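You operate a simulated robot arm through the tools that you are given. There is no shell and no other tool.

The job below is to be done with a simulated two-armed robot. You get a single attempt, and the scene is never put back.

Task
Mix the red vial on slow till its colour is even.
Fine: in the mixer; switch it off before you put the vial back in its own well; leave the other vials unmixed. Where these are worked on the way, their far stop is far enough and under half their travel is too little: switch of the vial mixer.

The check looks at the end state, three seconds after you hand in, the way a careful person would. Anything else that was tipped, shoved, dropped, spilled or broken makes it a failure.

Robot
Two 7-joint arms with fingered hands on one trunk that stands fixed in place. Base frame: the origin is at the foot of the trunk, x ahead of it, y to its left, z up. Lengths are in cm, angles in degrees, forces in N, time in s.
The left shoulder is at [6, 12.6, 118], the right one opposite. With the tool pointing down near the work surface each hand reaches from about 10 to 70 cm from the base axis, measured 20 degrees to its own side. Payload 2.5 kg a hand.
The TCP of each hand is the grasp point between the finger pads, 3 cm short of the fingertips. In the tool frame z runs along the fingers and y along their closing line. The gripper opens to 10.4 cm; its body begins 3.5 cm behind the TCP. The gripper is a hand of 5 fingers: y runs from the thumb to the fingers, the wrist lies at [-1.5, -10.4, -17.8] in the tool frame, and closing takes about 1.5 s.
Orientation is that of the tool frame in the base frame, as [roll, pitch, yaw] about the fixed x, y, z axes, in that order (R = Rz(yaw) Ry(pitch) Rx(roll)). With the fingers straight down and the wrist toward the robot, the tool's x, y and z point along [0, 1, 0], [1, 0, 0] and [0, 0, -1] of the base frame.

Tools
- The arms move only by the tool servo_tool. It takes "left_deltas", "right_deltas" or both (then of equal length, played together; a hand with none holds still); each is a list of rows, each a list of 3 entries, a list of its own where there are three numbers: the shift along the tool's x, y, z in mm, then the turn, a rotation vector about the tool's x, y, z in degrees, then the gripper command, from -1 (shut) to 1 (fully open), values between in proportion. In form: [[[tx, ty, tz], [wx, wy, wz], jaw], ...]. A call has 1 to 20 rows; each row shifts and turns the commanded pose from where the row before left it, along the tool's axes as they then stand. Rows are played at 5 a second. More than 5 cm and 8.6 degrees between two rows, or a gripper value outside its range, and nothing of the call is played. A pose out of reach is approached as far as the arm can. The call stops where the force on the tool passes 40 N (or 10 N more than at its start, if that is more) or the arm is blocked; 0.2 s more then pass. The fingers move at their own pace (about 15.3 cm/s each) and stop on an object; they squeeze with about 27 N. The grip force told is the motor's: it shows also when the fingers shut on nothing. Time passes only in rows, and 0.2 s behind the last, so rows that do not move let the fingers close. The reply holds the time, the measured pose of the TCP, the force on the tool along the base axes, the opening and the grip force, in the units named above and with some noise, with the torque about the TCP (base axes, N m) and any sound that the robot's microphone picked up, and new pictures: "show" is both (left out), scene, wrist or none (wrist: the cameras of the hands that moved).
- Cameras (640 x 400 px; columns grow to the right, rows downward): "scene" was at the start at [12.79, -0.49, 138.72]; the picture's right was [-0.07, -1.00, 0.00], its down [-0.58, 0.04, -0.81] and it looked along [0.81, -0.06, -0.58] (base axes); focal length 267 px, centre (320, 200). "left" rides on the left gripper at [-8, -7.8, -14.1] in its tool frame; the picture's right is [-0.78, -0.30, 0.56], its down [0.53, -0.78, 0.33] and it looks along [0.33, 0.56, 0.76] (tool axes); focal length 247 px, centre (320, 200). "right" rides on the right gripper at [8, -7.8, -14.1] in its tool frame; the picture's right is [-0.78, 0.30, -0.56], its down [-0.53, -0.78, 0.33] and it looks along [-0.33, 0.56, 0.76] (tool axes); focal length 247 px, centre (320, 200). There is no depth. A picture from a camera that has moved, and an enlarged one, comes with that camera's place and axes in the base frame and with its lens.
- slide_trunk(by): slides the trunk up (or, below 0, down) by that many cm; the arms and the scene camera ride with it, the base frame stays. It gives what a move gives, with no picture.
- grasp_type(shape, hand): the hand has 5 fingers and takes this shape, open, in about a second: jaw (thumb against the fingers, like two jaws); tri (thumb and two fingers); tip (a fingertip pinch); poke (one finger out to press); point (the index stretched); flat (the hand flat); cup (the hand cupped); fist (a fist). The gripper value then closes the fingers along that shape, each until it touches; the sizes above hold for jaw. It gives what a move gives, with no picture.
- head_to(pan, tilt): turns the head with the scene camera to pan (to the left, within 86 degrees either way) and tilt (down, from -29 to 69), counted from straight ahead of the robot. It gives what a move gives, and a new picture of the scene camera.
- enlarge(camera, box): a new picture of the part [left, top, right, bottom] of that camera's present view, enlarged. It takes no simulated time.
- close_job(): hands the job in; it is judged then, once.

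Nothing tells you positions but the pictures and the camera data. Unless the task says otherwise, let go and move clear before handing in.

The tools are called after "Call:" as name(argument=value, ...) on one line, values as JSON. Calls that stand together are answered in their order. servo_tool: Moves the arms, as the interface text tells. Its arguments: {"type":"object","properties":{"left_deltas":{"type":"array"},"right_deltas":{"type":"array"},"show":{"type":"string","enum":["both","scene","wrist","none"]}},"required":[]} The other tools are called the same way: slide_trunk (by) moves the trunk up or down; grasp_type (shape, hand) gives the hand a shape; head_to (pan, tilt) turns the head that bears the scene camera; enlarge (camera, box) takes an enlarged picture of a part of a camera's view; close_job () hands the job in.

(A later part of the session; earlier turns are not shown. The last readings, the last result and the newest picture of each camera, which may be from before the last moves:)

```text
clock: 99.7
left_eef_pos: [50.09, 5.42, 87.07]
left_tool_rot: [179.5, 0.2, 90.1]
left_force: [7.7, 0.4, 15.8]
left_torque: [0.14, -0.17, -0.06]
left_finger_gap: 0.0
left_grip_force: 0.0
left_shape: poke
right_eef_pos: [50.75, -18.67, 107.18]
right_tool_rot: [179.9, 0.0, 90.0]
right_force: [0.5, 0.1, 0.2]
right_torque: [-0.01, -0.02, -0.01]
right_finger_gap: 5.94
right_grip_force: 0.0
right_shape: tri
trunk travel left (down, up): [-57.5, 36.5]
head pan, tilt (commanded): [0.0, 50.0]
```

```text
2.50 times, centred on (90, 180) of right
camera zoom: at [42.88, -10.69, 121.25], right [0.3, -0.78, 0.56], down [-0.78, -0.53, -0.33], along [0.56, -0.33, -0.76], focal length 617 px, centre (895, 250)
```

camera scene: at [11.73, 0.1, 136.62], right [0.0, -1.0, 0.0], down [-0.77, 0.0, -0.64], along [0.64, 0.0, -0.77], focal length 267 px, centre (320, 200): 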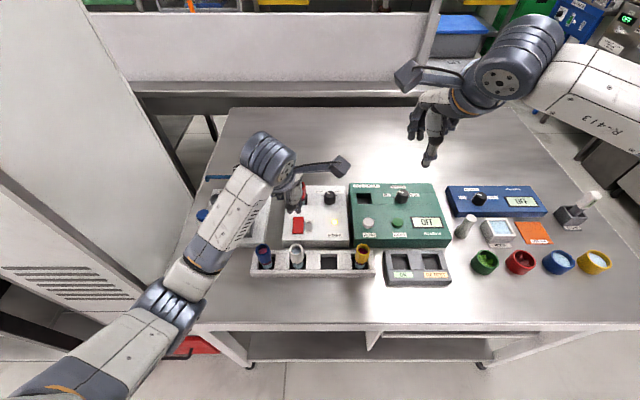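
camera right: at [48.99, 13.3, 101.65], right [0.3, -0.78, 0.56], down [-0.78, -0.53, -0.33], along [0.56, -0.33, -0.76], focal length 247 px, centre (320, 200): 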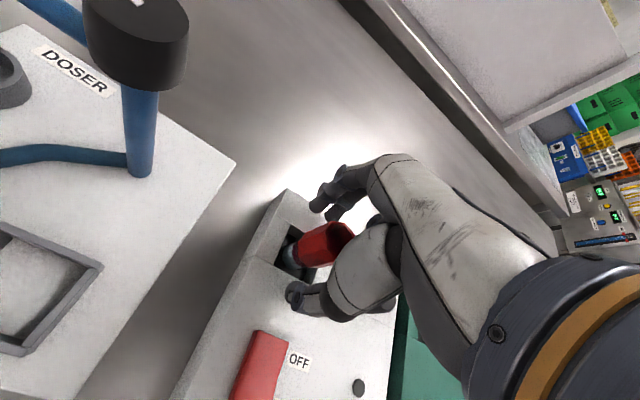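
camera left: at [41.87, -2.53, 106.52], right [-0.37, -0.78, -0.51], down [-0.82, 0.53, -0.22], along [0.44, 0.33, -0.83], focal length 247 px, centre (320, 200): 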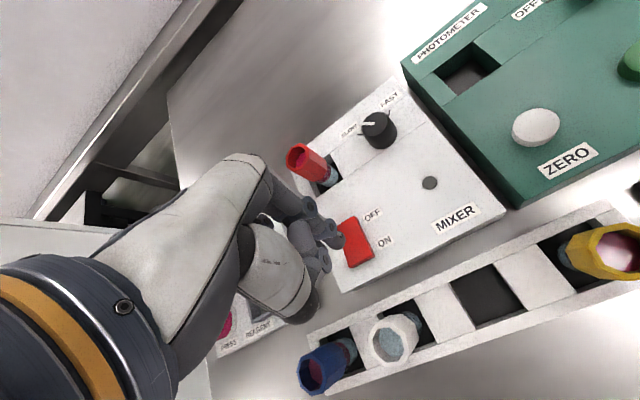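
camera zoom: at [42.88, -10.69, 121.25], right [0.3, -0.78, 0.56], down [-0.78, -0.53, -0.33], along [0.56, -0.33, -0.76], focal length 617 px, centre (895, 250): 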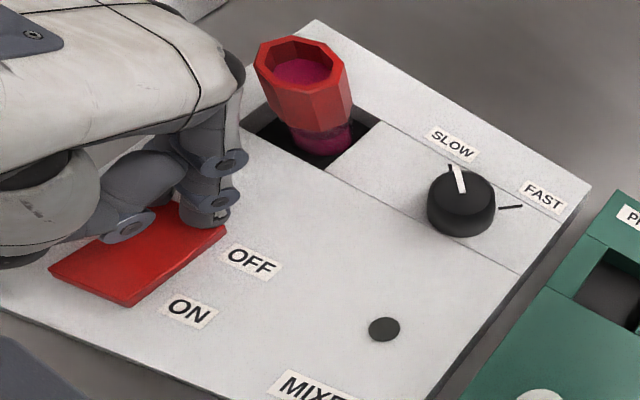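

The rocker is firmly at its OFF stop (≈16 N) and the lamp is out. I'll lift the left hand and retreat to its side.

Call:
servo_tool(left_deltas=[[[0, 0, -5], [0, 0, 0], 1], [[0, 0, -20], [0, 0, 0], 1], [[0, 0, -40], [0, 0, 0], 1], [[0, 0, -45], [0, 0, 0], 1], [[0, 0, -45], [0, 0, 0], 1], [[10, -5, -45], [0, 0, 0], 1], [[40, -5, -45], [0, 0, 0], 1], [[40, 0, -40], [0, 0, 0], 1], [[40, 0, -25], [0, 0, 0], 1], [[40, 0, 0], [0, 0, 0], 1], [[0, 0, 0], [0, 0, 0], 1]], show="scene")

Call:
enlarge(camera="scene", box=[265, 160, 385, 280])

Call:
enlarge(camera="scene", box=[280, 175, 330, 225])

```text
refused: row 7 steps farther than a row can; nothing moved
```

```text
3.33 times, centred on (325, 220) of scene
camera zoom: at [11.67, 0.08, 136.66], right [0.0, -1.0, 0.0], down [-0.77, 0.0, -0.64], along [0.64, 0.0, -0.77], focal length 889 px, centre (303, 133)
```

zoom: 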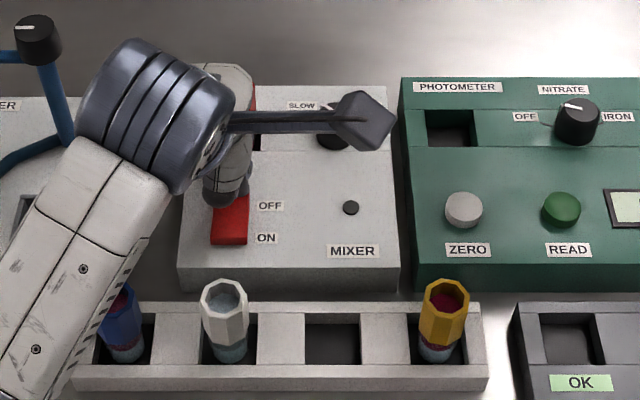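

```text
8.00 times, centred on (305, 200) of scene
camera zoom: at [11.67, 0.08, 136.66], right [0.0, -1.0, 0.0], down [-0.77, 0.0, -0.64], along [0.64, 0.0, -0.77], focal length 2134 px, centre (440, 200)
```

zoom: 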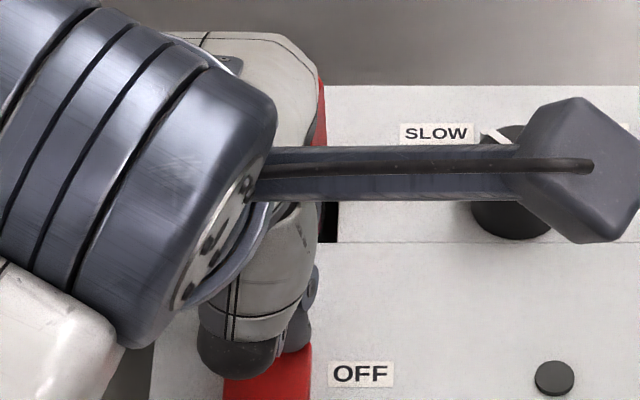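

One row was too large; nothing moved. Retrying with smaller steps.

Call:
servo_tool(left_deltas=[[[0, 0, -5], [0, 0, 0], 1], [[0, -1, -20], [0, 0, 0], 1], [[0, -2, -40], [0, 0, 0], 1], [[0, -2, -40], [0, 0, 0], 1], [[0, -2, -40], [0, 0, 0], 1], [[10, -2, -40], [0, 0, 0], 1], [[30, -2, -35], [0, 0, 0], 1], [[30, -2, -35], [0, 0, 0], 1], [[35, 0, -30], [0, 0, 0], 1], [[35, 0, -25], [0, 0, 0], 1], [[30, 0, 0], [0, 0, 0], 1], [[0, 0, 0], [0, 0, 0], 1]], show="scene")

Call:
enlarge(camera="scene", box=[265, 160, 385, 280])

Call:
enlarge(camera="scene", box=[280, 175, 330, 225])

```text
clock: 102.3
left_eef_pos: [52.42, 22.98, 115.72]
left_tool_rot: [179.9, -0.1, 90.0]
left_force: [0.1, 1.1, 0.4]
left_torque: [0.02, -0.01, 0.01]
left_finger_gap: 0.0
left_grip_force: 0.1
left_shape: poke
left hand out of reach, approached as far as the arm can: row 7, 8, 9
right_eef_pos: [50.77, -18.63, 107.18]
right_tool_rot: [-179.9, 0.0, 89.9]
right_force: [0.7, 1.2, 0.0]
right_torque: [0.01, 0.01, 0.04]
right_finger_gap: 5.94
right_grip_force: 0.1
right_shape: tri
trunk travel left (down, up): [-57.5, 36.5]
head pan, tilt (commanded): [0.0, 50.0]
camera scene: at [11.74, 0.1, 136.63], right [0.0, -1.0, 0.0], down [-0.77, 0.0, -0.64], along [0.64, 0.0, -0.77], focal length 267 px, centre (320, 200)
```

scene: 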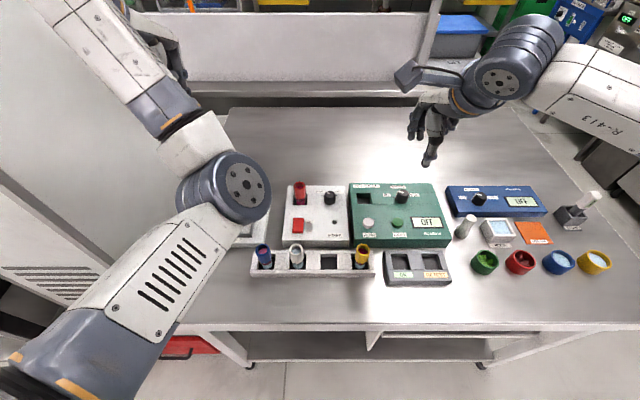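

```text
3.33 times, centred on (325, 220) of scene
camera zoom: at [11.74, 0.1, 136.63], right [0.0, -1.0, 0.0], down [-0.77, 0.0, -0.64], along [0.64, 0.0, -0.77], focal length 889 px, centre (303, 133)
```

zoom: 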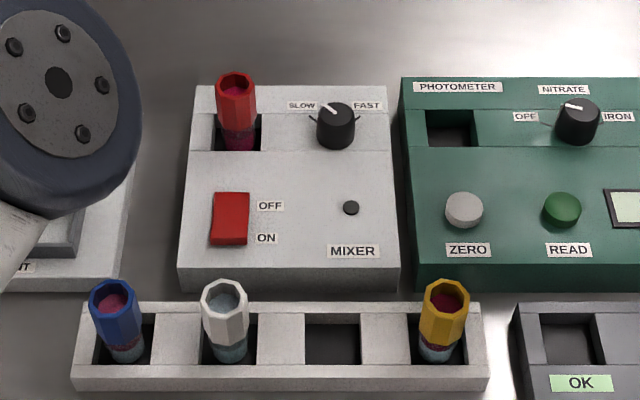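

```text
8.00 times, centred on (305, 200) of scene
camera zoom: at [11.74, 0.1, 136.63], right [0.0, -1.0, 0.0], down [-0.77, 0.0, -0.64], along [0.64, 0.0, -0.77], focal length 2134 px, centre (440, 200)
```

zoom: 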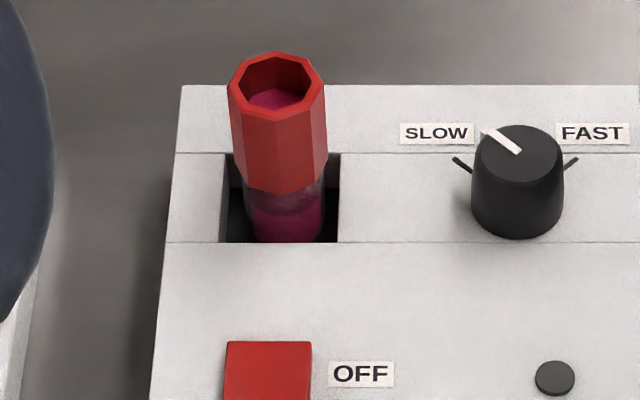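

The mixer is off, lamp dark, vial even purple and steady. The left arm took an odd bent posture though; let me look at it before moving the right arm in.

Call:
head_to(pan=20, tilt=30)

```text
clock: 103.1
left_eef_pos: [52.32, 22.91, 115.65]
left_tool_rot: [-180.0, 0.0, 90.0]
left_force: [-0.3, -0.6, 0.3]
left_torque: [-0.01, 0.01, 0.03]
left_finger_gap: 0.02
left_grip_force: 0.1
left_shape: poke
right_eef_pos: [50.61, -18.55, 107.24]
right_tool_rot: [179.9, 0.1, 90.0]
right_force: [-0.6, -0.1, -0.1]
right_torque: [0.01, 0.03, 0.03]
right_finger_gap: 5.92
right_grip_force: 0.2
right_shape: tri
trunk travel left (down, up): [-57.5, 36.5]
head pan, tilt (commanded): [20.0, 30.0]
camera scene: at [12.54, 3.2, 139.58], right [0.34, -0.94, 0.0], down [-0.47, -0.17, -0.87], along [0.81, 0.3, -0.5], focal length 267 px, centre (320, 200)
```

scene: 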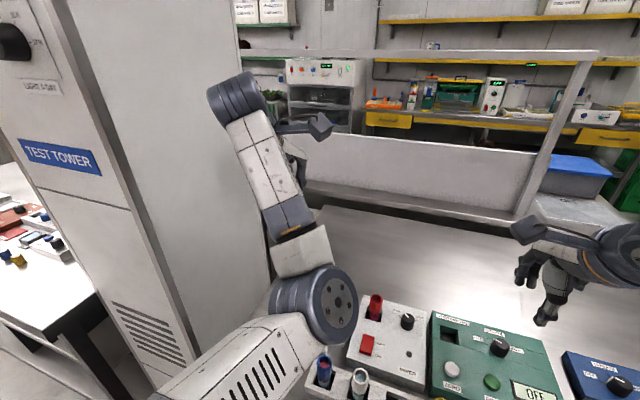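

The left elbow hangs low and inward, near where the right hand must pass. I'll rotate the left hand toward yaw 45 to bring that elbow back out.

Call:
servo_tool(left_deltas=[[[0, 0, 0], [0, 0, 7.5], 1], [[0, 0, 0], [0, 0, 7.5], 1], [[0, 0, 0], [0, 0, 7.5], 1], [[0, 0, 0], [0, 0, 7.5], 1], [[0, 0, 0], [0, 0, 7.5], 1], [[0, 0, 0], [0, 0, 7.5], 1], [[0, 0, 0], [0, 0, 0], 1]], show="scene")

```text
clock: 104.7
left_eef_pos: [52.17, 22.82, 115.55]
left_tool_rot: [180.0, 0.0, 44.9]
left_force: [-1.1, -0.1, 0.3]
left_torque: [0.03, 0.02, 0.0]
left_finger_gap: 0.01
left_grip_force: 0.1
left_shape: poke
right_eef_pos: [50.62, -18.71, 107.07]
right_tool_rot: [-180.0, 0.0, 90.0]
right_force: [0.4, -0.3, -1.0]
right_torque: [0.01, 0.04, -0.02]
right_finger_gap: 5.93
right_grip_force: 0.1
right_shape: tri
trunk travel left (down, up): [-57.5, 36.5]
head pan, tilt (commanded): [20.0, 30.0]
camera scene: at [12.54, 3.2, 139.59], right [0.34, -0.94, 0.0], down [-0.47, -0.17, -0.87], along [0.81, 0.3, -0.5], focal length 267 px, centre (320, 200)
```

scene: 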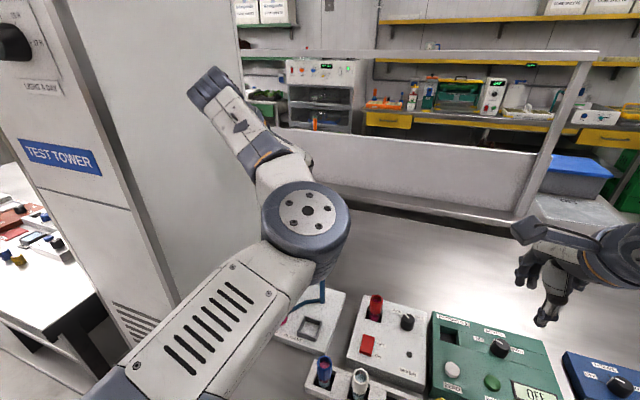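

The elbow rose and moved outward. I'll rotate a bit more and move the hand back and left to clear the space.

Call:
servo_tool(left_deltas=[[[0, 0, 0], [0, 0, 7.5], 1], [[0, 0, 0], [0, 0, 7.5], 1], [[0, 0, 0], [0, 0, 7.5], 1], [[0, 0, 0], [0, 0, 7.5], 1], [[0, -30, 0], [0, 0, 0], 1], [[0, -30, 0], [0, 0, 0], 1], [[0, -30, 0], [0, 0, 0], 1], [[0, 0, 0], [0, 0, 0], 1]], show="scene")

```text
clock: 106.5
left_eef_pos: [50.32, 30.14, 115.68]
left_tool_rot: [-179.3, 0.1, 14.1]
left_force: [-1.3, -0.1, 0.6]
left_torque: [0.04, -0.02, -0.02]
left_finger_gap: 0.0
left_grip_force: 0.0
left_shape: poke
right_eef_pos: [50.84, -19.29, 106.96]
right_tool_rot: [-180.0, -0.6, 90.0]
right_force: [1.0, 0.2, -0.9]
right_torque: [-0.02, 0.0, 0.06]
right_finger_gap: 5.92
right_grip_force: 0.1
right_shape: tri
trunk travel left (down, up): [-57.5, 36.5]
head pan, tilt (commanded): [20.0, 30.0]
camera scene: at [12.65, 2.24, 139.54], right [0.34, -0.94, -0.01], down [-0.47, -0.16, -0.87], along [0.81, 0.3, -0.5], focal length 267 px, centre (320, 200)
```

scene: 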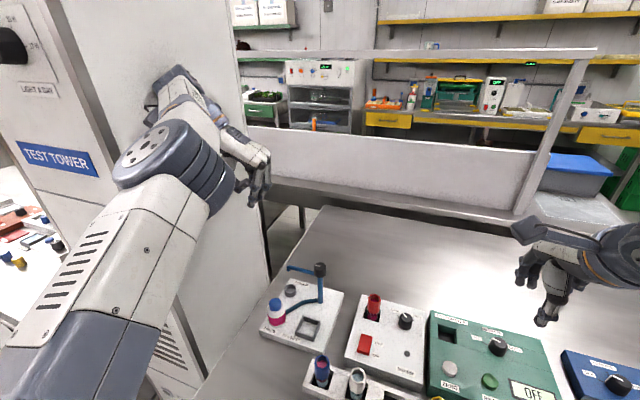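

The left wrist seems to be touching the tower cabinet (the body shifted slightly). I'll back off to the right immediately.

Call:
servo_tool(left_deltas=[[[0, 30, 0], [0, 0, 0], 1], [[0, 30, 0], [0, 0, 0], 1], [[0, 10, 0], [0, 0, 0], 1], [[0, 0, 0], [0, 0, 0], 1]], show="scene")

```text
clock: 107.5
left_eef_pos: [51.81, 24.91, 115.56]
left_tool_rot: [180.0, 0.0, 15.2]
left_force: [0.8, -0.8, 0.2]
left_torque: [-0.03, -0.02, -0.03]
left_finger_gap: 0.01
left_grip_force: 0.0
left_shape: poke
right_eef_pos: [50.67, -18.54, 107.17]
right_tool_rot: [-180.0, 0.0, 90.0]
right_force: [-0.1, -0.1, 0.4]
right_torque: [0.02, 0.0, 0.03]
right_finger_gap: 5.95
right_grip_force: 0.0
right_shape: tri
trunk travel left (down, up): [-57.5, 36.5]
head pan, tilt (commanded): [20.0, 30.0]
camera scene: at [12.54, 3.23, 139.59], right [0.34, -0.94, 0.0], down [-0.47, -0.17, -0.87], along [0.81, 0.3, -0.5], focal length 267 px, centre (320, 200)
```

scene: 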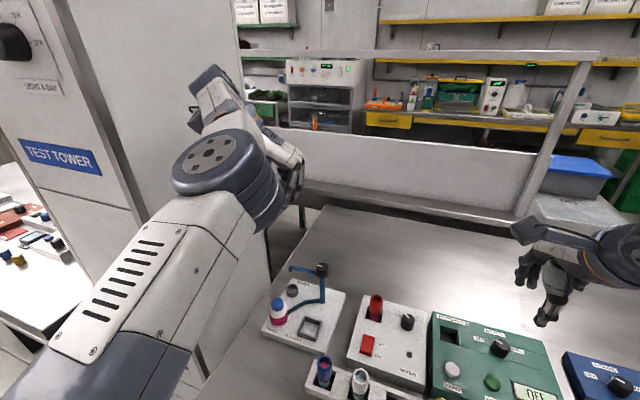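

The robot's posture is back to normal and the cabinet and table look undisturbed. Now I'll bring the open right hand above the vial in the mixer.

Call:
head_to(pan=0, tilt=50)

Call:
servo_tool(right_deltas=[[[39.6, 10.3, 0], [0, 0, 0], 0.15], [[39.6, 10.3, 0], [0, 0, 0], 0.15], [[39.6, 10.3, 0], [0, 0, 0], 0.15], [[39.6, 10.3, 0], [0, 0, 0], 0.15], [[39.6, 10.3, 0], [0, 0, 0], 0.15], [[39.6, 10.3, 0], [0, 0, 0], 0.15], [[0, 0, 25], [0, 0, 0], 0.15], [[0, 0, 25], [0, 0, 0], 0.15], [[0, 0, 20], [0, 0, 0], 0.15], [[0, 0, 15], [0, 0, 0], 0.15], [[0, 0, 0], [0, 0, 0], 0.15]], show="both")

Call:
enlarge(camera="right", box=[220, 140, 400, 320])

Call:
enlarge(camera="scene", box=[265, 150, 345, 230])

```text
clock: 108.4
left_eef_pos: [51.91, 24.76, 115.6]
left_tool_rot: [-180.0, -0.1, 15.1]
left_force: [0.1, 0.3, -0.1]
left_torque: [-0.03, -0.02, -0.02]
left_finger_gap: 0.01
left_grip_force: 0.1
left_shape: poke
right_eef_pos: [50.7, -18.61, 107.09]
right_tool_rot: [179.9, 0.1, 90.0]
right_force: [-0.9, -0.1, 0.7]
right_torque: [0.0, 0.01, 0.03]
right_finger_gap: 5.94
right_grip_force: 0.1
right_shape: tri
trunk travel left (down, up): [-57.5, 36.5]
head pan, tilt (commanded): [0.0, 50.0]
camera scene: at [11.74, 0.12, 136.64], right [0.0, -1.0, 0.0], down [-0.77, 0.0, -0.64], along [0.64, 0.0, -0.77], focal length 267 px, centre (320, 200)
```

scene: 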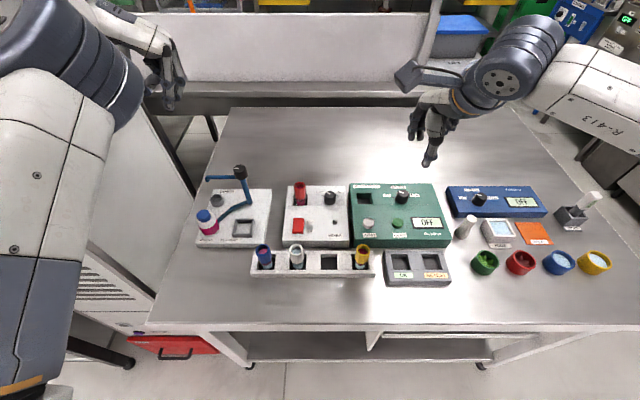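

```text
clock: 110.8
left_eef_pos: [51.81, 24.67, 115.56]
left_tool_rot: [-180.0, 0.0, 15.0]
left_force: [0.1, 0.0, -0.9]
left_torque: [-0.03, 0.02, -0.01]
left_finger_gap: 0.02
left_grip_force: 0.0
left_shape: poke
right_eef_pos: [56.95, 5.19, 98.61]
right_tool_rot: [180.0, 0.0, 90.0]
right_force: [-0.9, 0.1, 0.1]
right_torque: [0.0, -0.01, 0.01]
right_finger_gap: 5.94
right_grip_force: 0.1
right_shape: tri
trunk travel left (down, up): [-57.5, 36.5]
head pan, tilt (commanded): [0.0, 50.0]
camera scene: at [11.74, 0.11, 136.63], right [0.0, -1.0, 0.0], down [-0.77, 0.0, -0.64], along [0.64, 0.0, -0.77], focal length 267 px, centre (320, 200)
camera right: at [49.15, 13.05, 112.66], right [0.3, -0.78, 0.56], down [-0.78, -0.53, -0.33], along [0.56, -0.33, -0.76], focal length 247 px, centre (320, 200)
```

scene: 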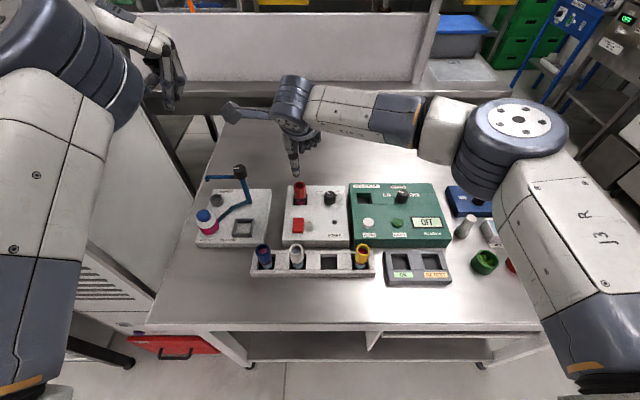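
right: 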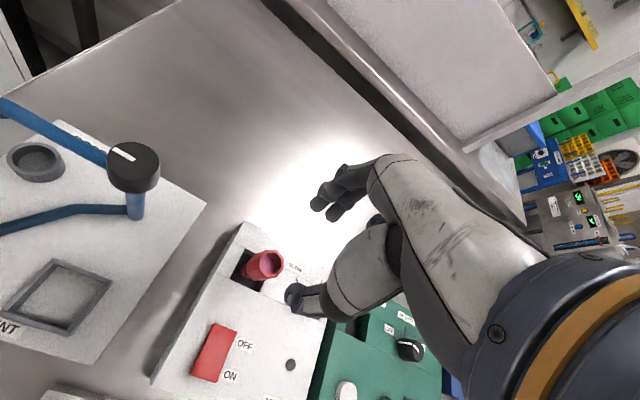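

```text
2.22 times, centred on (310, 230) of right
camera zoom: at [49.15, 13.05, 112.66], right [0.3, -0.78, 0.56], down [-0.78, -0.53, -0.33], along [0.56, -0.33, -0.76], focal length 549 px, centre (342, 133)
```

zoom: 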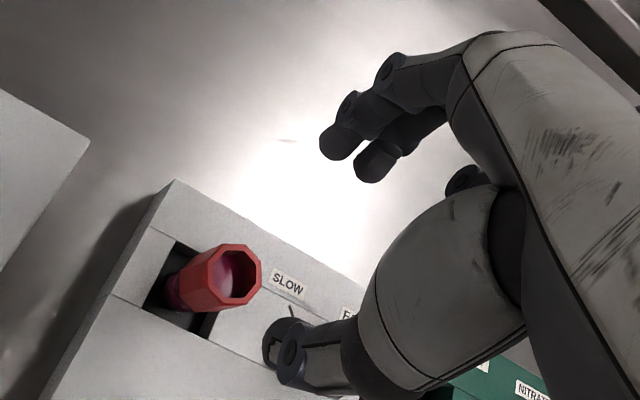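

```text
5.00 times, centred on (305, 190) of scene
camera zoom: at [11.74, 0.11, 136.63], right [0.0, -1.0, 0.0], down [-0.77, 0.0, -0.64], along [0.64, 0.0, -0.77], focal length 1334 px, centre (395, 250)
```

zoom: 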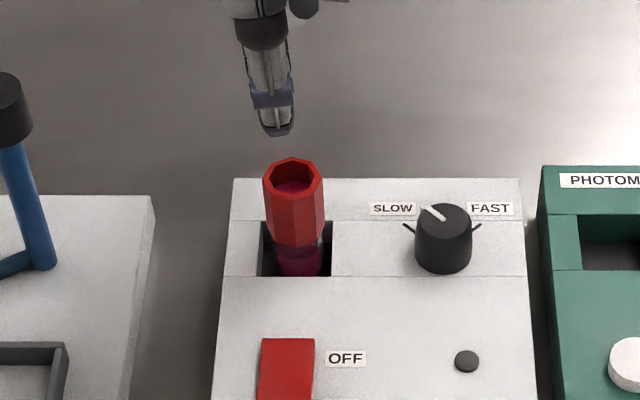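

The vial shows where predicted relative to the hand (same small offset as at the first grasp). Lowering around it.

Call:
servo_tool(right_deltas=[[[0, 0, 20], [0, 0, 0], 0.15], [[0, 0, 20], [0, 0, 0], 0.1], [[0, 0, 15], [0, 0, 0], 0.05], [[0, 0, 15], [0, 0, 0], 0.05], [[0, 0, 0], [0, 0, 0], 0.05]], show="wrist")

Call:
enlarge(camera="right", box=[220, 140, 400, 320])

Call:
enlarge(camera="scene", box=[265, 150, 345, 230])

```text
clock: 112.0
left_eef_pos: [51.95, 24.83, 115.7]
left_tool_rot: [-180.0, 0.0, 15.1]
left_force: [-0.7, -0.7, 0.0]
left_torque: [-0.01, 0.03, -0.03]
left_finger_gap: 0.0
left_grip_force: 0.0
left_shape: poke
right_eef_pos: [56.8, 5.09, 91.53]
right_tool_rot: [-180.0, -0.1, 89.9]
right_force: [0.1, 1.4, 0.8]
right_torque: [0.02, -0.04, 0.01]
right_finger_gap: 5.51
right_grip_force: 0.1
right_shape: tri
trunk travel left (down, up): [-57.5, 36.5]
head pan, tilt (commanded): [0.0, 50.0]
camera right: at [49.07, 13.1, 105.59], right [0.3, -0.78, 0.56], down [-0.78, -0.53, -0.33], along [0.56, -0.33, -0.76], focal length 247 px, centre (320, 200)
```

right: 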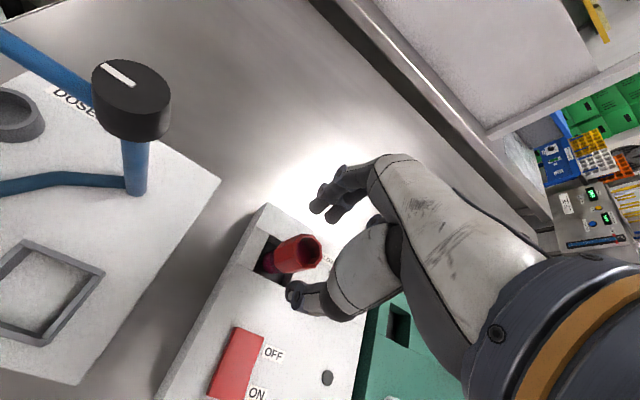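

```text
2.22 times, centred on (310, 230) of right
camera zoom: at [49.07, 13.1, 105.59], right [0.3, -0.78, 0.56], down [-0.78, -0.53, -0.33], along [0.56, -0.33, -0.76], focal length 549 px, centre (342, 133)
```

zoom: 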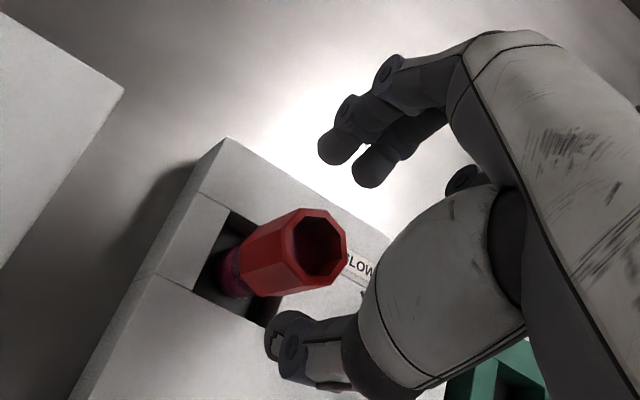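

```text
5.00 times, centred on (305, 190) of scene
camera zoom: at [11.74, 0.11, 136.63], right [0.0, -1.0, 0.0], down [-0.77, 0.0, -0.64], along [0.64, 0.0, -0.77], focal length 1334 px, centre (395, 250)
```

zoom: 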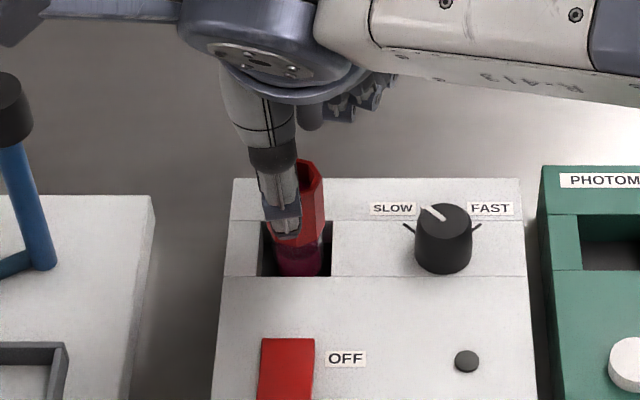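

Alignment matches the first grasp. Going down to the gripping height.

Call:
servo_tool(right_deltas=[[[-1, -1, 12], [0, 0, 0], 0.05], [[0, 0, 12], [0, 0, 0], 0.05], [[0, 0, 10], [0, 0, 0], 0.05], [[0, 0, 4], [0, 0, 0], 0.05], [[0, 0, 0], [0, 0, 0], 0.05]], show="wrist")

Call:
enlarge(camera="right", box=[240, 160, 400, 320])

```text
clock: 113.2
left_eef_pos: [51.9, 24.71, 115.57]
left_tool_rot: [-179.9, -0.1, 15.0]
left_force: [-0.4, -0.2, -0.7]
left_torque: [0.01, 0.0, -0.03]
left_finger_gap: 0.0
left_grip_force: 0.1
left_shape: poke
right_eef_pos: [56.74, 4.93, 87.77]
right_tool_rot: [180.0, 0.0, 90.0]
right_force: [0.8, -0.1, -0.4]
right_torque: [0.05, 0.01, -0.01]
right_finger_gap: 5.5
right_grip_force: 0.1
right_shape: tri
trunk travel left (down, up): [-57.5, 36.5]
head pan, tilt (commanded): [0.0, 50.0]
camera right: at [49.05, 12.94, 101.84], right [0.3, -0.78, 0.56], down [-0.78, -0.54, -0.33], along [0.56, -0.33, -0.76], focal length 247 px, centre (320, 200)
```

right: 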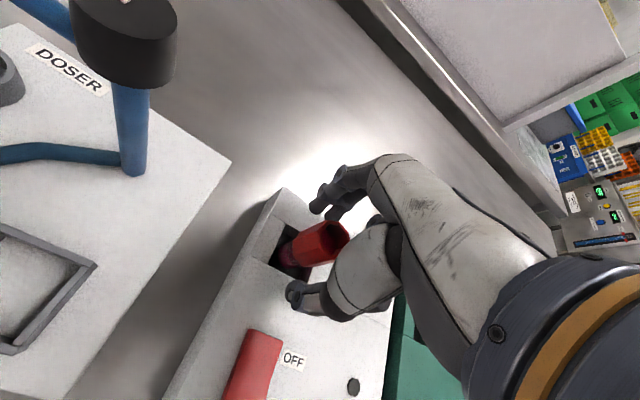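

```text
2.50 times, centred on (320, 240) of right
camera zoom: at [49.05, 12.94, 101.84], right [0.3, -0.78, 0.56], down [-0.78, -0.54, -0.33], along [0.56, -0.33, -0.76], focal length 617 px, centre (320, 100)
```

zoom: 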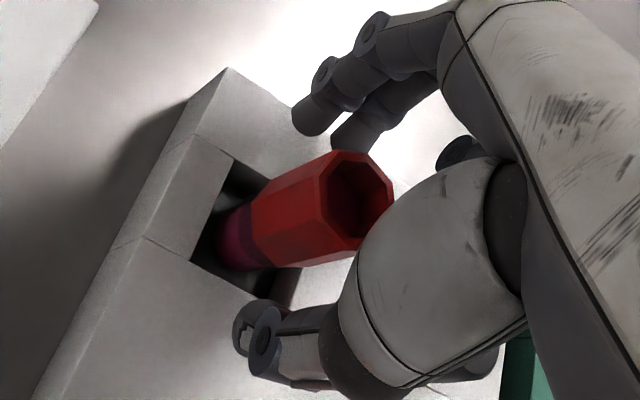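

Vial well between the digits; nudging 2 mm left to centre and closing.

Call:
servo_tool(right_deltas=[[[2, 0, 0], [0, 0, 0], 0.05], [[0, 0, 0], [0, 0, 0], -0.1], [[0, 0, 0], [0, 0, 0], -0.2], [[0, 0, 0], [0, 0, 0], -0.3], [[0, 0, 0], [0, 0, 0], -0.4], [[0, 0, 0], [0, 0, 0], -0.5], [[0, 0, 0], [0, 0, 0], -0.6], [[0, 0, 0], [0, 0, 0], -0.8], [[0, 0, 0], [0, 0, 0], -1], [[0, 0, 0], [0, 0, 0], -1], [[0, 0, 0], [0, 0, 0], -1], [[0, 0, 0], [0, 0, 0], -1]], show="wrist")

Call:
enlarge(camera="right", box=[240, 160, 400, 320])

```text
clock: 115.8
left_eef_pos: [51.97, 24.66, 115.55]
left_tool_rot: [-180.0, 0.1, 14.9]
left_force: [0.2, -0.2, -0.3]
left_torque: [0.02, 0.02, -0.03]
left_finger_gap: 0.02
left_grip_force: 0.0
left_shape: poke
right_eef_pos: [56.79, 5.13, 87.8]
right_tool_rot: [-179.9, 0.0, 89.9]
right_force: [-0.8, -0.1, 0.8]
right_torque: [0.0, -0.04, 0.0]
right_finger_gap: 2.1
right_grip_force: 26.9
right_shape: tri
trunk travel left (down, up): [-57.5, 36.5]
head pan, tilt (commanded): [0.0, 50.0]
camera right: at [49.03, 13.09, 101.87], right [0.3, -0.78, 0.56], down [-0.78, -0.53, -0.33], along [0.56, -0.33, -0.76], focal length 247 px, centre (320, 200)
```

right: 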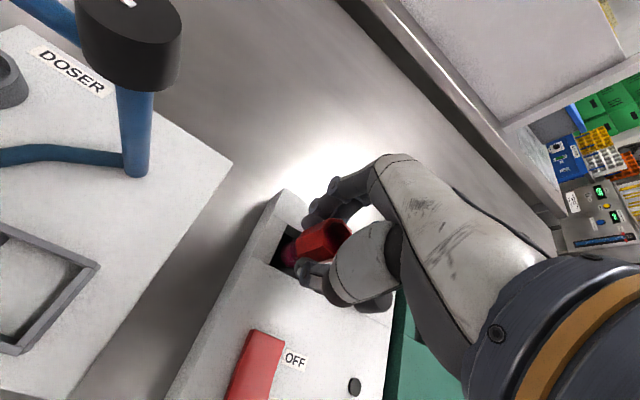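

```text
2.50 times, centred on (320, 240) of right
camera zoom: at [49.03, 13.09, 101.87], right [0.3, -0.78, 0.56], down [-0.78, -0.53, -0.33], along [0.56, -0.33, -0.76], focal length 617 px, centre (320, 100)
```

zoom: 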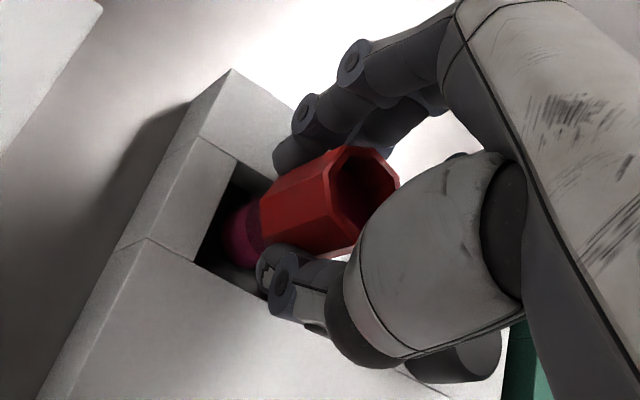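

Gripped at 27 N, upright. Lifting it straight out of the mixer.

Call:
servo_tool(right_deltas=[[[0, 0, -5], [0, 0, 0], -1], [[0, 0, -12], [0, 0, 0], -1], [[0, 0, -18], [0, 0, 0], -1], [[0, 0, -20], [0, 0, 0], -1], [[0, 0, -20], [0, 0, 0], -1], [[0, 0, -15], [0, 0, 0], -1], [[0, 0, 0], [0, 0, 0], -1]], show="wrist")

Call:
enlarge(camera="right", box=[220, 160, 380, 320])

Call:
enlarge(camera="scene", box=[265, 130, 365, 230])

```text
clock: 117.4
left_eef_pos: [51.8, 24.87, 115.52]
left_tool_rot: [-180.0, 0.0, 15.0]
left_force: [0.3, 0.7, -0.3]
left_torque: [0.0, 0.0, 0.0]
left_finger_gap: 0.0
left_grip_force: 0.2
left_shape: poke
right_eef_pos: [56.81, 5.23, 96.75]
right_tool_rot: [180.0, -0.1, 90.0]
right_force: [0.2, -0.5, 0.0]
right_torque: [0.03, -0.01, 0.02]
right_finger_gap: 2.08
right_grip_force: 26.8
right_shape: tri
trunk travel left (down, up): [-57.5, 36.5]
head pan, tilt (commanded): [0.0, 50.0]
camera right: at [49.04, 13.17, 110.81], right [0.3, -0.78, 0.56], down [-0.78, -0.54, -0.33], along [0.56, -0.33, -0.76], focal length 247 px, centre (320, 200)
```

right: 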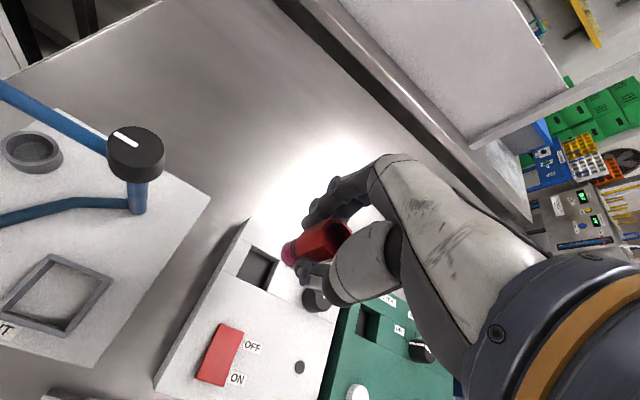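

```text
2.50 times, centred on (300, 240) of right
camera zoom: at [49.04, 13.17, 110.81], right [0.3, -0.78, 0.56], down [-0.78, -0.54, -0.33], along [0.56, -0.33, -0.76], focal length 617 px, centre (370, 100)
```

zoom: 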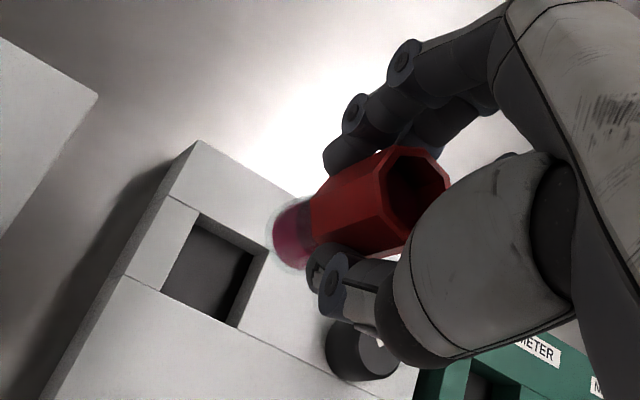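

```text
4.00 times, centred on (315, 180) of scene
camera zoom: at [11.75, 0.11, 136.63], right [0.0, -1.0, 0.0], down [-0.77, 0.0, -0.64], along [0.64, 0.0, -0.77], focal length 1067 px, centre (340, 280)
```

zoom: 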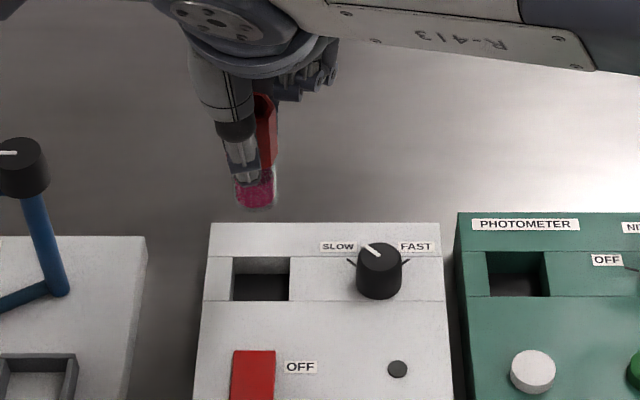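

The liquid is evenly magenta. Now carrying the vial back over its own (third) rack well.

Call:
servo_tool(right_deltas=[[[-2, -5, 0], [0, 0, 0], -1], [[-5, -12, 0], [0, 0, 0], -1], [[-8, -19, 0], [0, 0, 0], -1], [[-8, -20, 0], [0, 0, 0], -1], [[-8, -20, 0], [0, 0, 0], -1], [[-8, -20, 0], [0, 0, 0], -1], [[-8, -20, 0], [0, 0, 0], -1], [[-8, -19, 0], [0, 0, 0], -1], [[-8, -19, 0], [0, 0, 0], -1], [[-5, -12, 0], [0, 0, 0], -1], [[-3, -5, 0], [0, 0, 0], -1], [[0, 0, 0], [0, 0, 0], -1], [[0, 0, 0], [0, 0, 0], -1]], show="both")

Call:
enlarge(camera="right", box=[200, 160, 400, 360])

Call:
enlarge(camera="scene", box=[285, 190, 385, 290])

```text
clock: 120.2
left_eef_pos: [51.89, 24.77, 115.62]
left_tool_rot: [179.9, 0.0, 15.1]
left_force: [-0.6, -0.3, 0.0]
left_torque: [-0.03, 0.04, 0.0]
left_finger_gap: 0.0
left_grip_force: 0.0
left_shape: poke
right_eef_pos: [39.7, -1.98, 96.77]
right_tool_rot: [-180.0, 0.1, 90.0]
right_force: [0.2, -0.3, 0.3]
right_torque: [-0.03, -0.02, -0.02]
right_finger_gap: 2.13
right_grip_force: 27.1
right_shape: tri
trunk travel left (down, up): [-57.5, 36.5]
head pan, tilt (commanded): [0.0, 50.0]
camera scene: at [11.74, 0.11, 136.63], right [0.0, -1.0, 0.0], down [-0.77, 0.0, -0.64], along [0.64, 0.0, -0.77], focal length 267 px, centre (320, 200)
camera right: at [31.93, 6.02, 110.8], right [0.3, -0.78, 0.56], down [-0.78, -0.53, -0.33], along [0.56, -0.33, -0.76], focal length 247 px, centre (320, 200)
```

scene: 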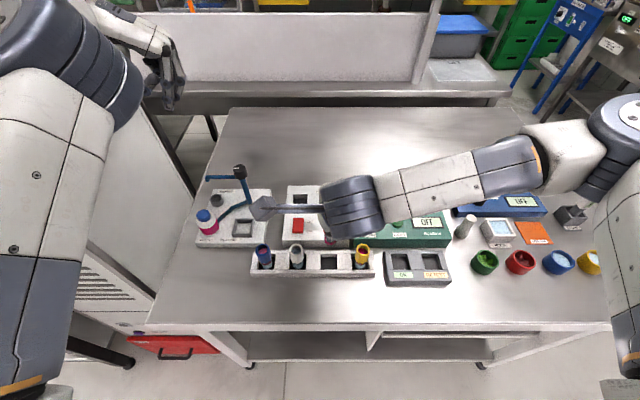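
right: 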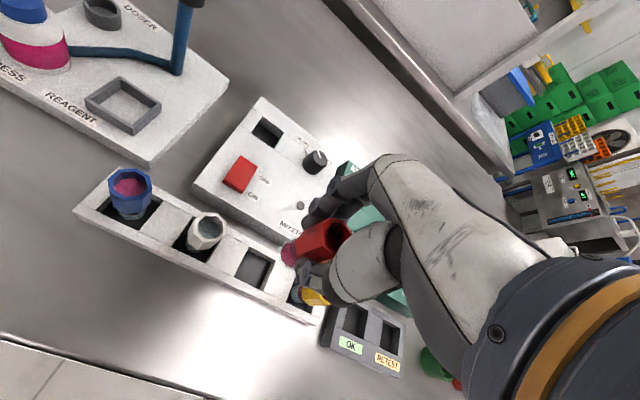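

```text
2.00 times, centred on (300, 260) of right
camera zoom: at [31.93, 6.02, 110.8], right [0.3, -0.78, 0.56], down [-0.78, -0.53, -0.33], along [0.56, -0.33, -0.76], focal length 494 px, centre (360, 80)
```

zoom: 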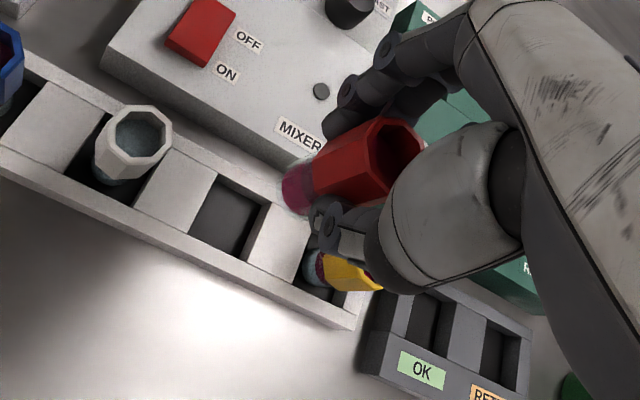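

```text
4.00 times, centred on (335, 240) of scene
camera zoom: at [11.74, 0.11, 136.63], right [0.0, -1.0, 0.0], down [-0.77, 0.0, -0.64], along [0.64, 0.0, -0.77], focal length 1067 px, centre (260, 40)
```

zoom: 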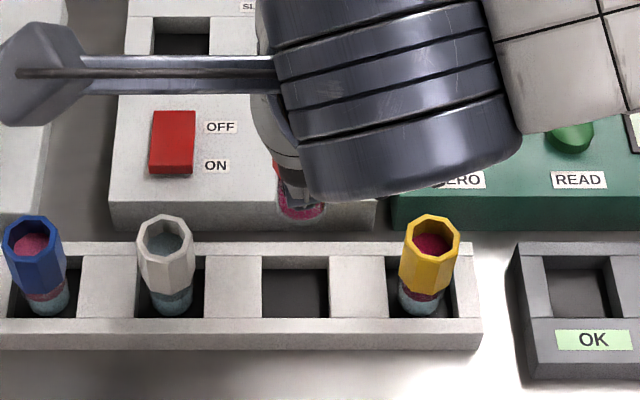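

The vial is aligned above its empty well. Lowering to just above the rack and checking.

Call:
servo_tool(right_deltas=[[[0, 0, 10], [0, 0, 0], -1], [[0, 0, 18], [0, 0, 0], -1], [[0, 0, 18], [0, 0, 0], -1], [[0, 0, 16], [0, 0, 0], -1], [[0, 0, 10], [0, 0, 0], -1], [[0, 0, 0], [0, 0, 0], -1]], show="wrist")

Call:
enlarge(camera="right", box=[220, 160, 380, 320])

Call:
enlarge(camera="scene", box=[290, 220, 370, 290])

```text
clock: 121.6
left_eef_pos: [51.79, 24.76, 115.57]
left_tool_rot: [180.0, 0.0, 15.1]
left_force: [-0.3, 0.5, 0.1]
left_torque: [0.0, 0.0, 0.0]
left_finger_gap: 0.01
left_grip_force: 0.2
left_shape: poke
right_eef_pos: [39.59, -1.97, 89.54]
right_tool_rot: [-180.0, -0.1, 90.1]
right_force: [-0.2, -0.6, 0.9]
right_torque: [0.02, 0.04, 0.02]
right_finger_gap: 2.07
right_grip_force: 27.2
right_shape: tri
trunk travel left (down, up): [-57.5, 36.5]
head pan, tilt (commanded): [0.0, 50.0]
camera right: at [31.91, 6.02, 103.53], right [0.3, -0.78, 0.56], down [-0.78, -0.53, -0.33], along [0.56, -0.33, -0.76], focal length 247 px, centre (320, 200)
```

right: 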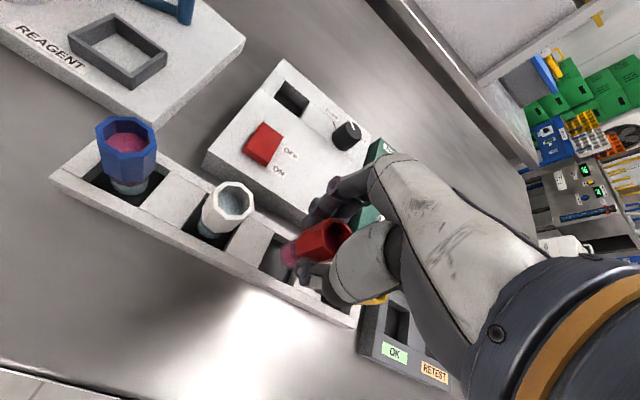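

```text
2.50 times, centred on (300, 240) of right
camera zoom: at [31.91, 6.02, 103.53], right [0.3, -0.78, 0.56], down [-0.78, -0.53, -0.33], along [0.56, -0.33, -0.76], focal length 617 px, centre (370, 100)
```

zoom: 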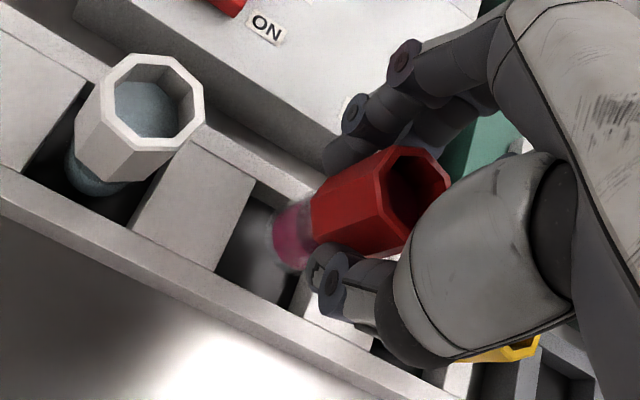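

```text
5.71 times, centred on (330, 255) of scene
camera zoom: at [11.74, 0.11, 136.63], right [0.0, -1.0, 0.0], down [-0.77, 0.0, -0.64], along [0.64, 0.0, -0.77], focal length 1524 px, centre (263, -114)
```

zoom: 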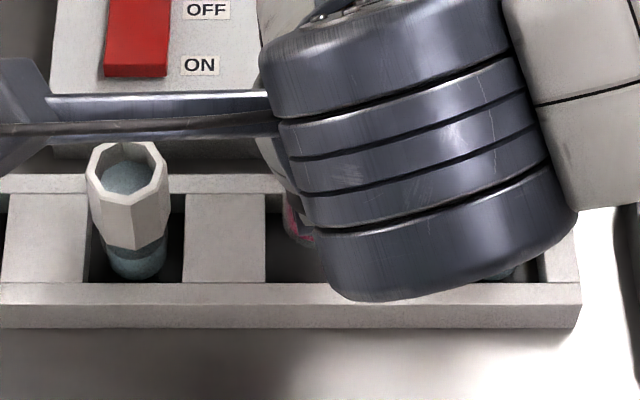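

Same geometry as when it was lifted out. Continuing down slowly into the well.

Call:
servo_tool(right_deltas=[[[0, 0, 6], [0, 0, 0], -1], [[0, 0, 7], [0, 0, 0], -1], [[0, 0, 6], [0, 0, 0], -1], [[0, 0, 3], [0, 0, 0], -1], [[0, 0, 0], [0, 0, 0], -1]], show="none")

Call:
enlarge(camera="right", box=[220, 160, 380, 320])

Call:
servo_tool(right_deltas=[[[0, 0, 2], [0, 0, 0], -1], [[0, 0, 0], [0, 0, 0], -1]], show="none")

```text
clock: 122.8
left_eef_pos: [52.0, 24.69, 115.58]
left_tool_rot: [179.9, 0.0, 15.0]
left_force: [-0.3, -0.1, 0.1]
left_torque: [0.0, 0.01, -0.01]
left_finger_gap: 0.01
left_grip_force: 0.1
left_shape: poke
right_eef_pos: [39.71, -1.84, 87.41]
right_tool_rot: [-180.0, 0.0, 90.0]
right_force: [0.5, 0.4, -0.1]
right_torque: [0.0, 0.01, 0.01]
right_finger_gap: 2.11
right_grip_force: 26.7
right_shape: tri
trunk travel left (down, up): [-57.5, 36.5]
head pan, tilt (commanded): [0.0, 50.0]
```

```text
2.50 times, centred on (300, 240) of right
camera zoom: at [31.93, 6.13, 101.38], right [0.3, -0.78, 0.56], down [-0.78, -0.53, -0.33], along [0.56, -0.33, -0.76], focal length 617 px, centre (370, 100)
```

zoom: 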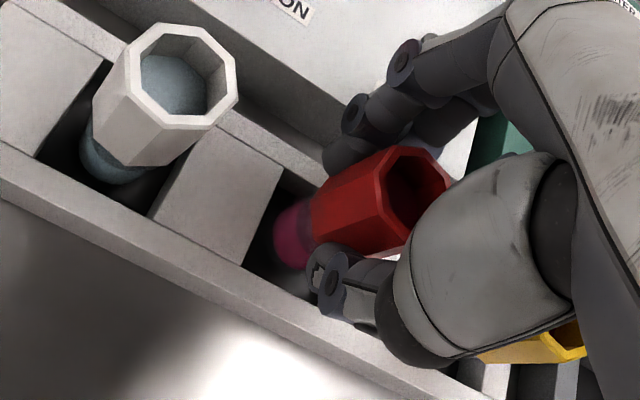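

```text
clock: 123.4
left_eef_pos: [51.94, 24.84, 115.5]
left_tool_rot: [179.9, 0.0, 15.0]
left_force: [0.0, -0.6, -0.5]
left_torque: [0.0, -0.01, -0.01]
left_finger_gap: 0.01
left_grip_force: 0.1
left_shape: poke
right_eef_pos: [39.68, -1.84, 87.24]
right_tool_rot: [-179.9, 0.0, 90.0]
right_force: [0.0, 0.0, -0.7]
right_torque: [-0.02, 0.01, -0.01]
right_finger_gap: 2.11
right_grip_force: 27.8
right_shape: tri
trunk travel left (down, up): [-57.5, 36.5]
head pan, tilt (commanded): [0.0, 50.0]
```

No contact yet; continuing in 2 mm steps.

Call:
servo_tool(right_deltas=[[[0, 0, 2], [0, 0, 0], -1], [[0, 0, 0], [0, 0, 0], -1]], show="none")

Call:
servo_tool(right_deltas=[[[0, 0, 2], [0, 0, 0], -1], [[0, 0, 0], [0, 0, 0], -1]], show="none")

```text
clock: 124.0
left_eef_pos: [51.92, 24.8, 115.54]
left_tool_rot: [-180.0, -0.1, 15.0]
left_force: [0.3, 0.4, 0.7]
left_torque: [-0.02, 0.01, -0.01]
left_finger_gap: 0.03
left_grip_force: 0.1
left_shape: poke
right_eef_pos: [39.68, -1.96, 86.92]
right_tool_rot: [-180.0, 0.0, 90.0]
right_force: [0.6, -0.6, 0.1]
right_torque: [0.05, 0.01, 0.02]
right_finger_gap: 2.1
right_grip_force: 26.2
right_shape: tri
trunk travel left (down, up): [-57.5, 36.5]
head pan, tilt (commanded): [0.0, 50.0]
```

```text
clock: 124.6
left_eef_pos: [51.7, 24.65, 115.56]
left_tool_rot: [179.9, 0.0, 14.9]
left_force: [0.3, -0.7, -0.5]
left_torque: [-0.04, 0.0, -0.04]
left_finger_gap: 0.0
left_grip_force: 0.1
left_shape: poke
right_eef_pos: [39.74, -1.83, 86.65]
right_tool_rot: [180.0, 0.0, 90.0]
right_force: [0.1, 0.7, 1.7]
right_torque: [-0.01, 0.02, 0.0]
right_finger_gap: 2.1
right_grip_force: 27.3
right_shape: tri
trunk travel left (down, up): [-57.5, 36.5]
head pan, tilt (commanded): [0.0, 50.0]
```

Call:
servo_tool(right_deltas=[[[0, 0, 1.5], [0, 0, 0], -1], [[0, 0, 0], [0, 0, 0], -1]], show="none")

Call:
enlarge(camera="right", box=[220, 160, 380, 320])

```text
clock: 125.2
left_eef_pos: [51.83, 24.75, 115.59]
left_tool_rot: [180.0, 0.0, 15.0]
left_force: [-0.1, 1.3, -0.9]
left_torque: [-0.01, 0.0, 0.01]
left_finger_gap: 0.0
left_grip_force: 0.0
left_shape: poke
right_eef_pos: [39.63, -1.87, 86.64]
right_tool_rot: [179.9, 0.0, 90.0]
right_force: [-1.3, 0.2, 7.0]
right_torque: [-0.03, 0.01, -0.01]
right_finger_gap: 2.12
right_grip_force: 27.1
right_shape: tri
trunk travel left (down, up): [-57.5, 36.5]
head pan, tilt (commanded): [0.0, 50.0]
```

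```text
2.50 times, centred on (300, 240) of right
camera zoom: at [31.92, 6.02, 100.69], right [0.29, -0.78, 0.56], down [-0.78, -0.53, -0.33], along [0.56, -0.33, -0.76], focal length 617 px, centre (370, 100)
```

zoom: 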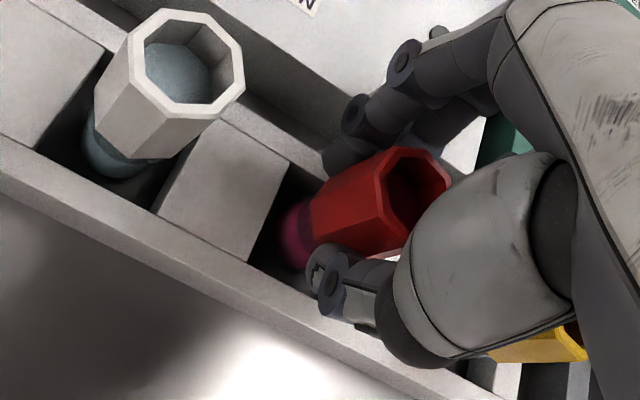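

The vial touches the rack floor (7 N). Relieving slightly and opening gently.

Call:
servo_tool(right_deltas=[[[0, 0, -1], [0, 0, 0], -1], [[0, 0, 0], [0, 0, 0], -1], [[0, 0, 0], [0, 0, 0], -0.6], [[0, 0, 0], [0, 0, 0], -0.5], [[0, 0, 0], [0, 0, 0], -0.4], [[0, 0, 0], [0, 0, 0], -0.3], [[0, 0, 0], [0, 0, 0], -0.2], [[0, 0, 0], [0, 0, 0], -0.1], [[0, 0, 0], [0, 0, 0], 0], [[0, 0, 0], [0, 0, 0], 0.1], [[0, 0, 0], [0, 0, 0], 0.1]], show="wrist")

Call:
enlarge(camera="right", box=[220, 160, 380, 320])

```text
clock: 127.6
left_eef_pos: [51.96, 24.71, 115.52]
left_tool_rot: [-179.9, -0.1, 14.9]
left_force: [0.3, -0.1, -0.8]
left_torque: [0.0, 0.01, 0.0]
left_finger_gap: 0.0
left_grip_force: 0.1
left_shape: poke
right_eef_pos: [39.64, -1.8, 86.73]
right_tool_rot: [180.0, 0.1, 90.0]
right_force: [0.1, 0.1, -0.1]
right_torque: [-0.02, 0.0, -0.01]
right_finger_gap: 5.66
right_grip_force: 0.0
right_shape: tri
trunk travel left (down, up): [-57.5, 36.5]
head pan, tilt (commanded): [0.0, 50.0]
camera right: at [31.94, 6.05, 100.74], right [0.3, -0.78, 0.56], down [-0.78, -0.53, -0.33], along [0.56, -0.33, -0.76], focal length 247 px, centre (320, 200)
```

right: 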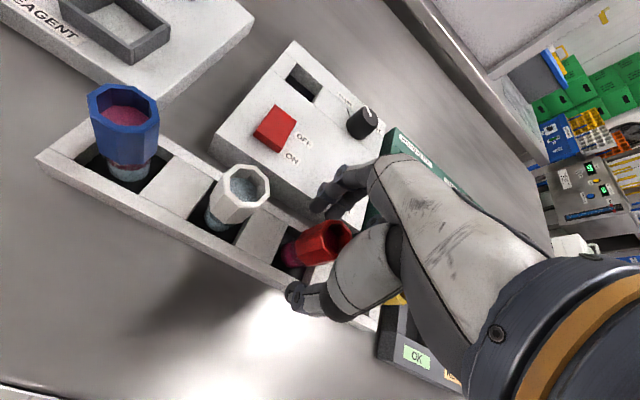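

```text
2.50 times, centred on (300, 240) of right
camera zoom: at [31.94, 6.05, 100.74], right [0.3, -0.78, 0.56], down [-0.78, -0.53, -0.33], along [0.56, -0.33, -0.76], focal length 617 px, centre (370, 100)
```

zoom: 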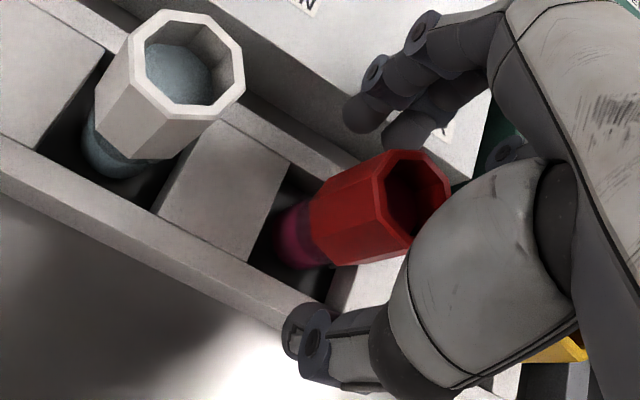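

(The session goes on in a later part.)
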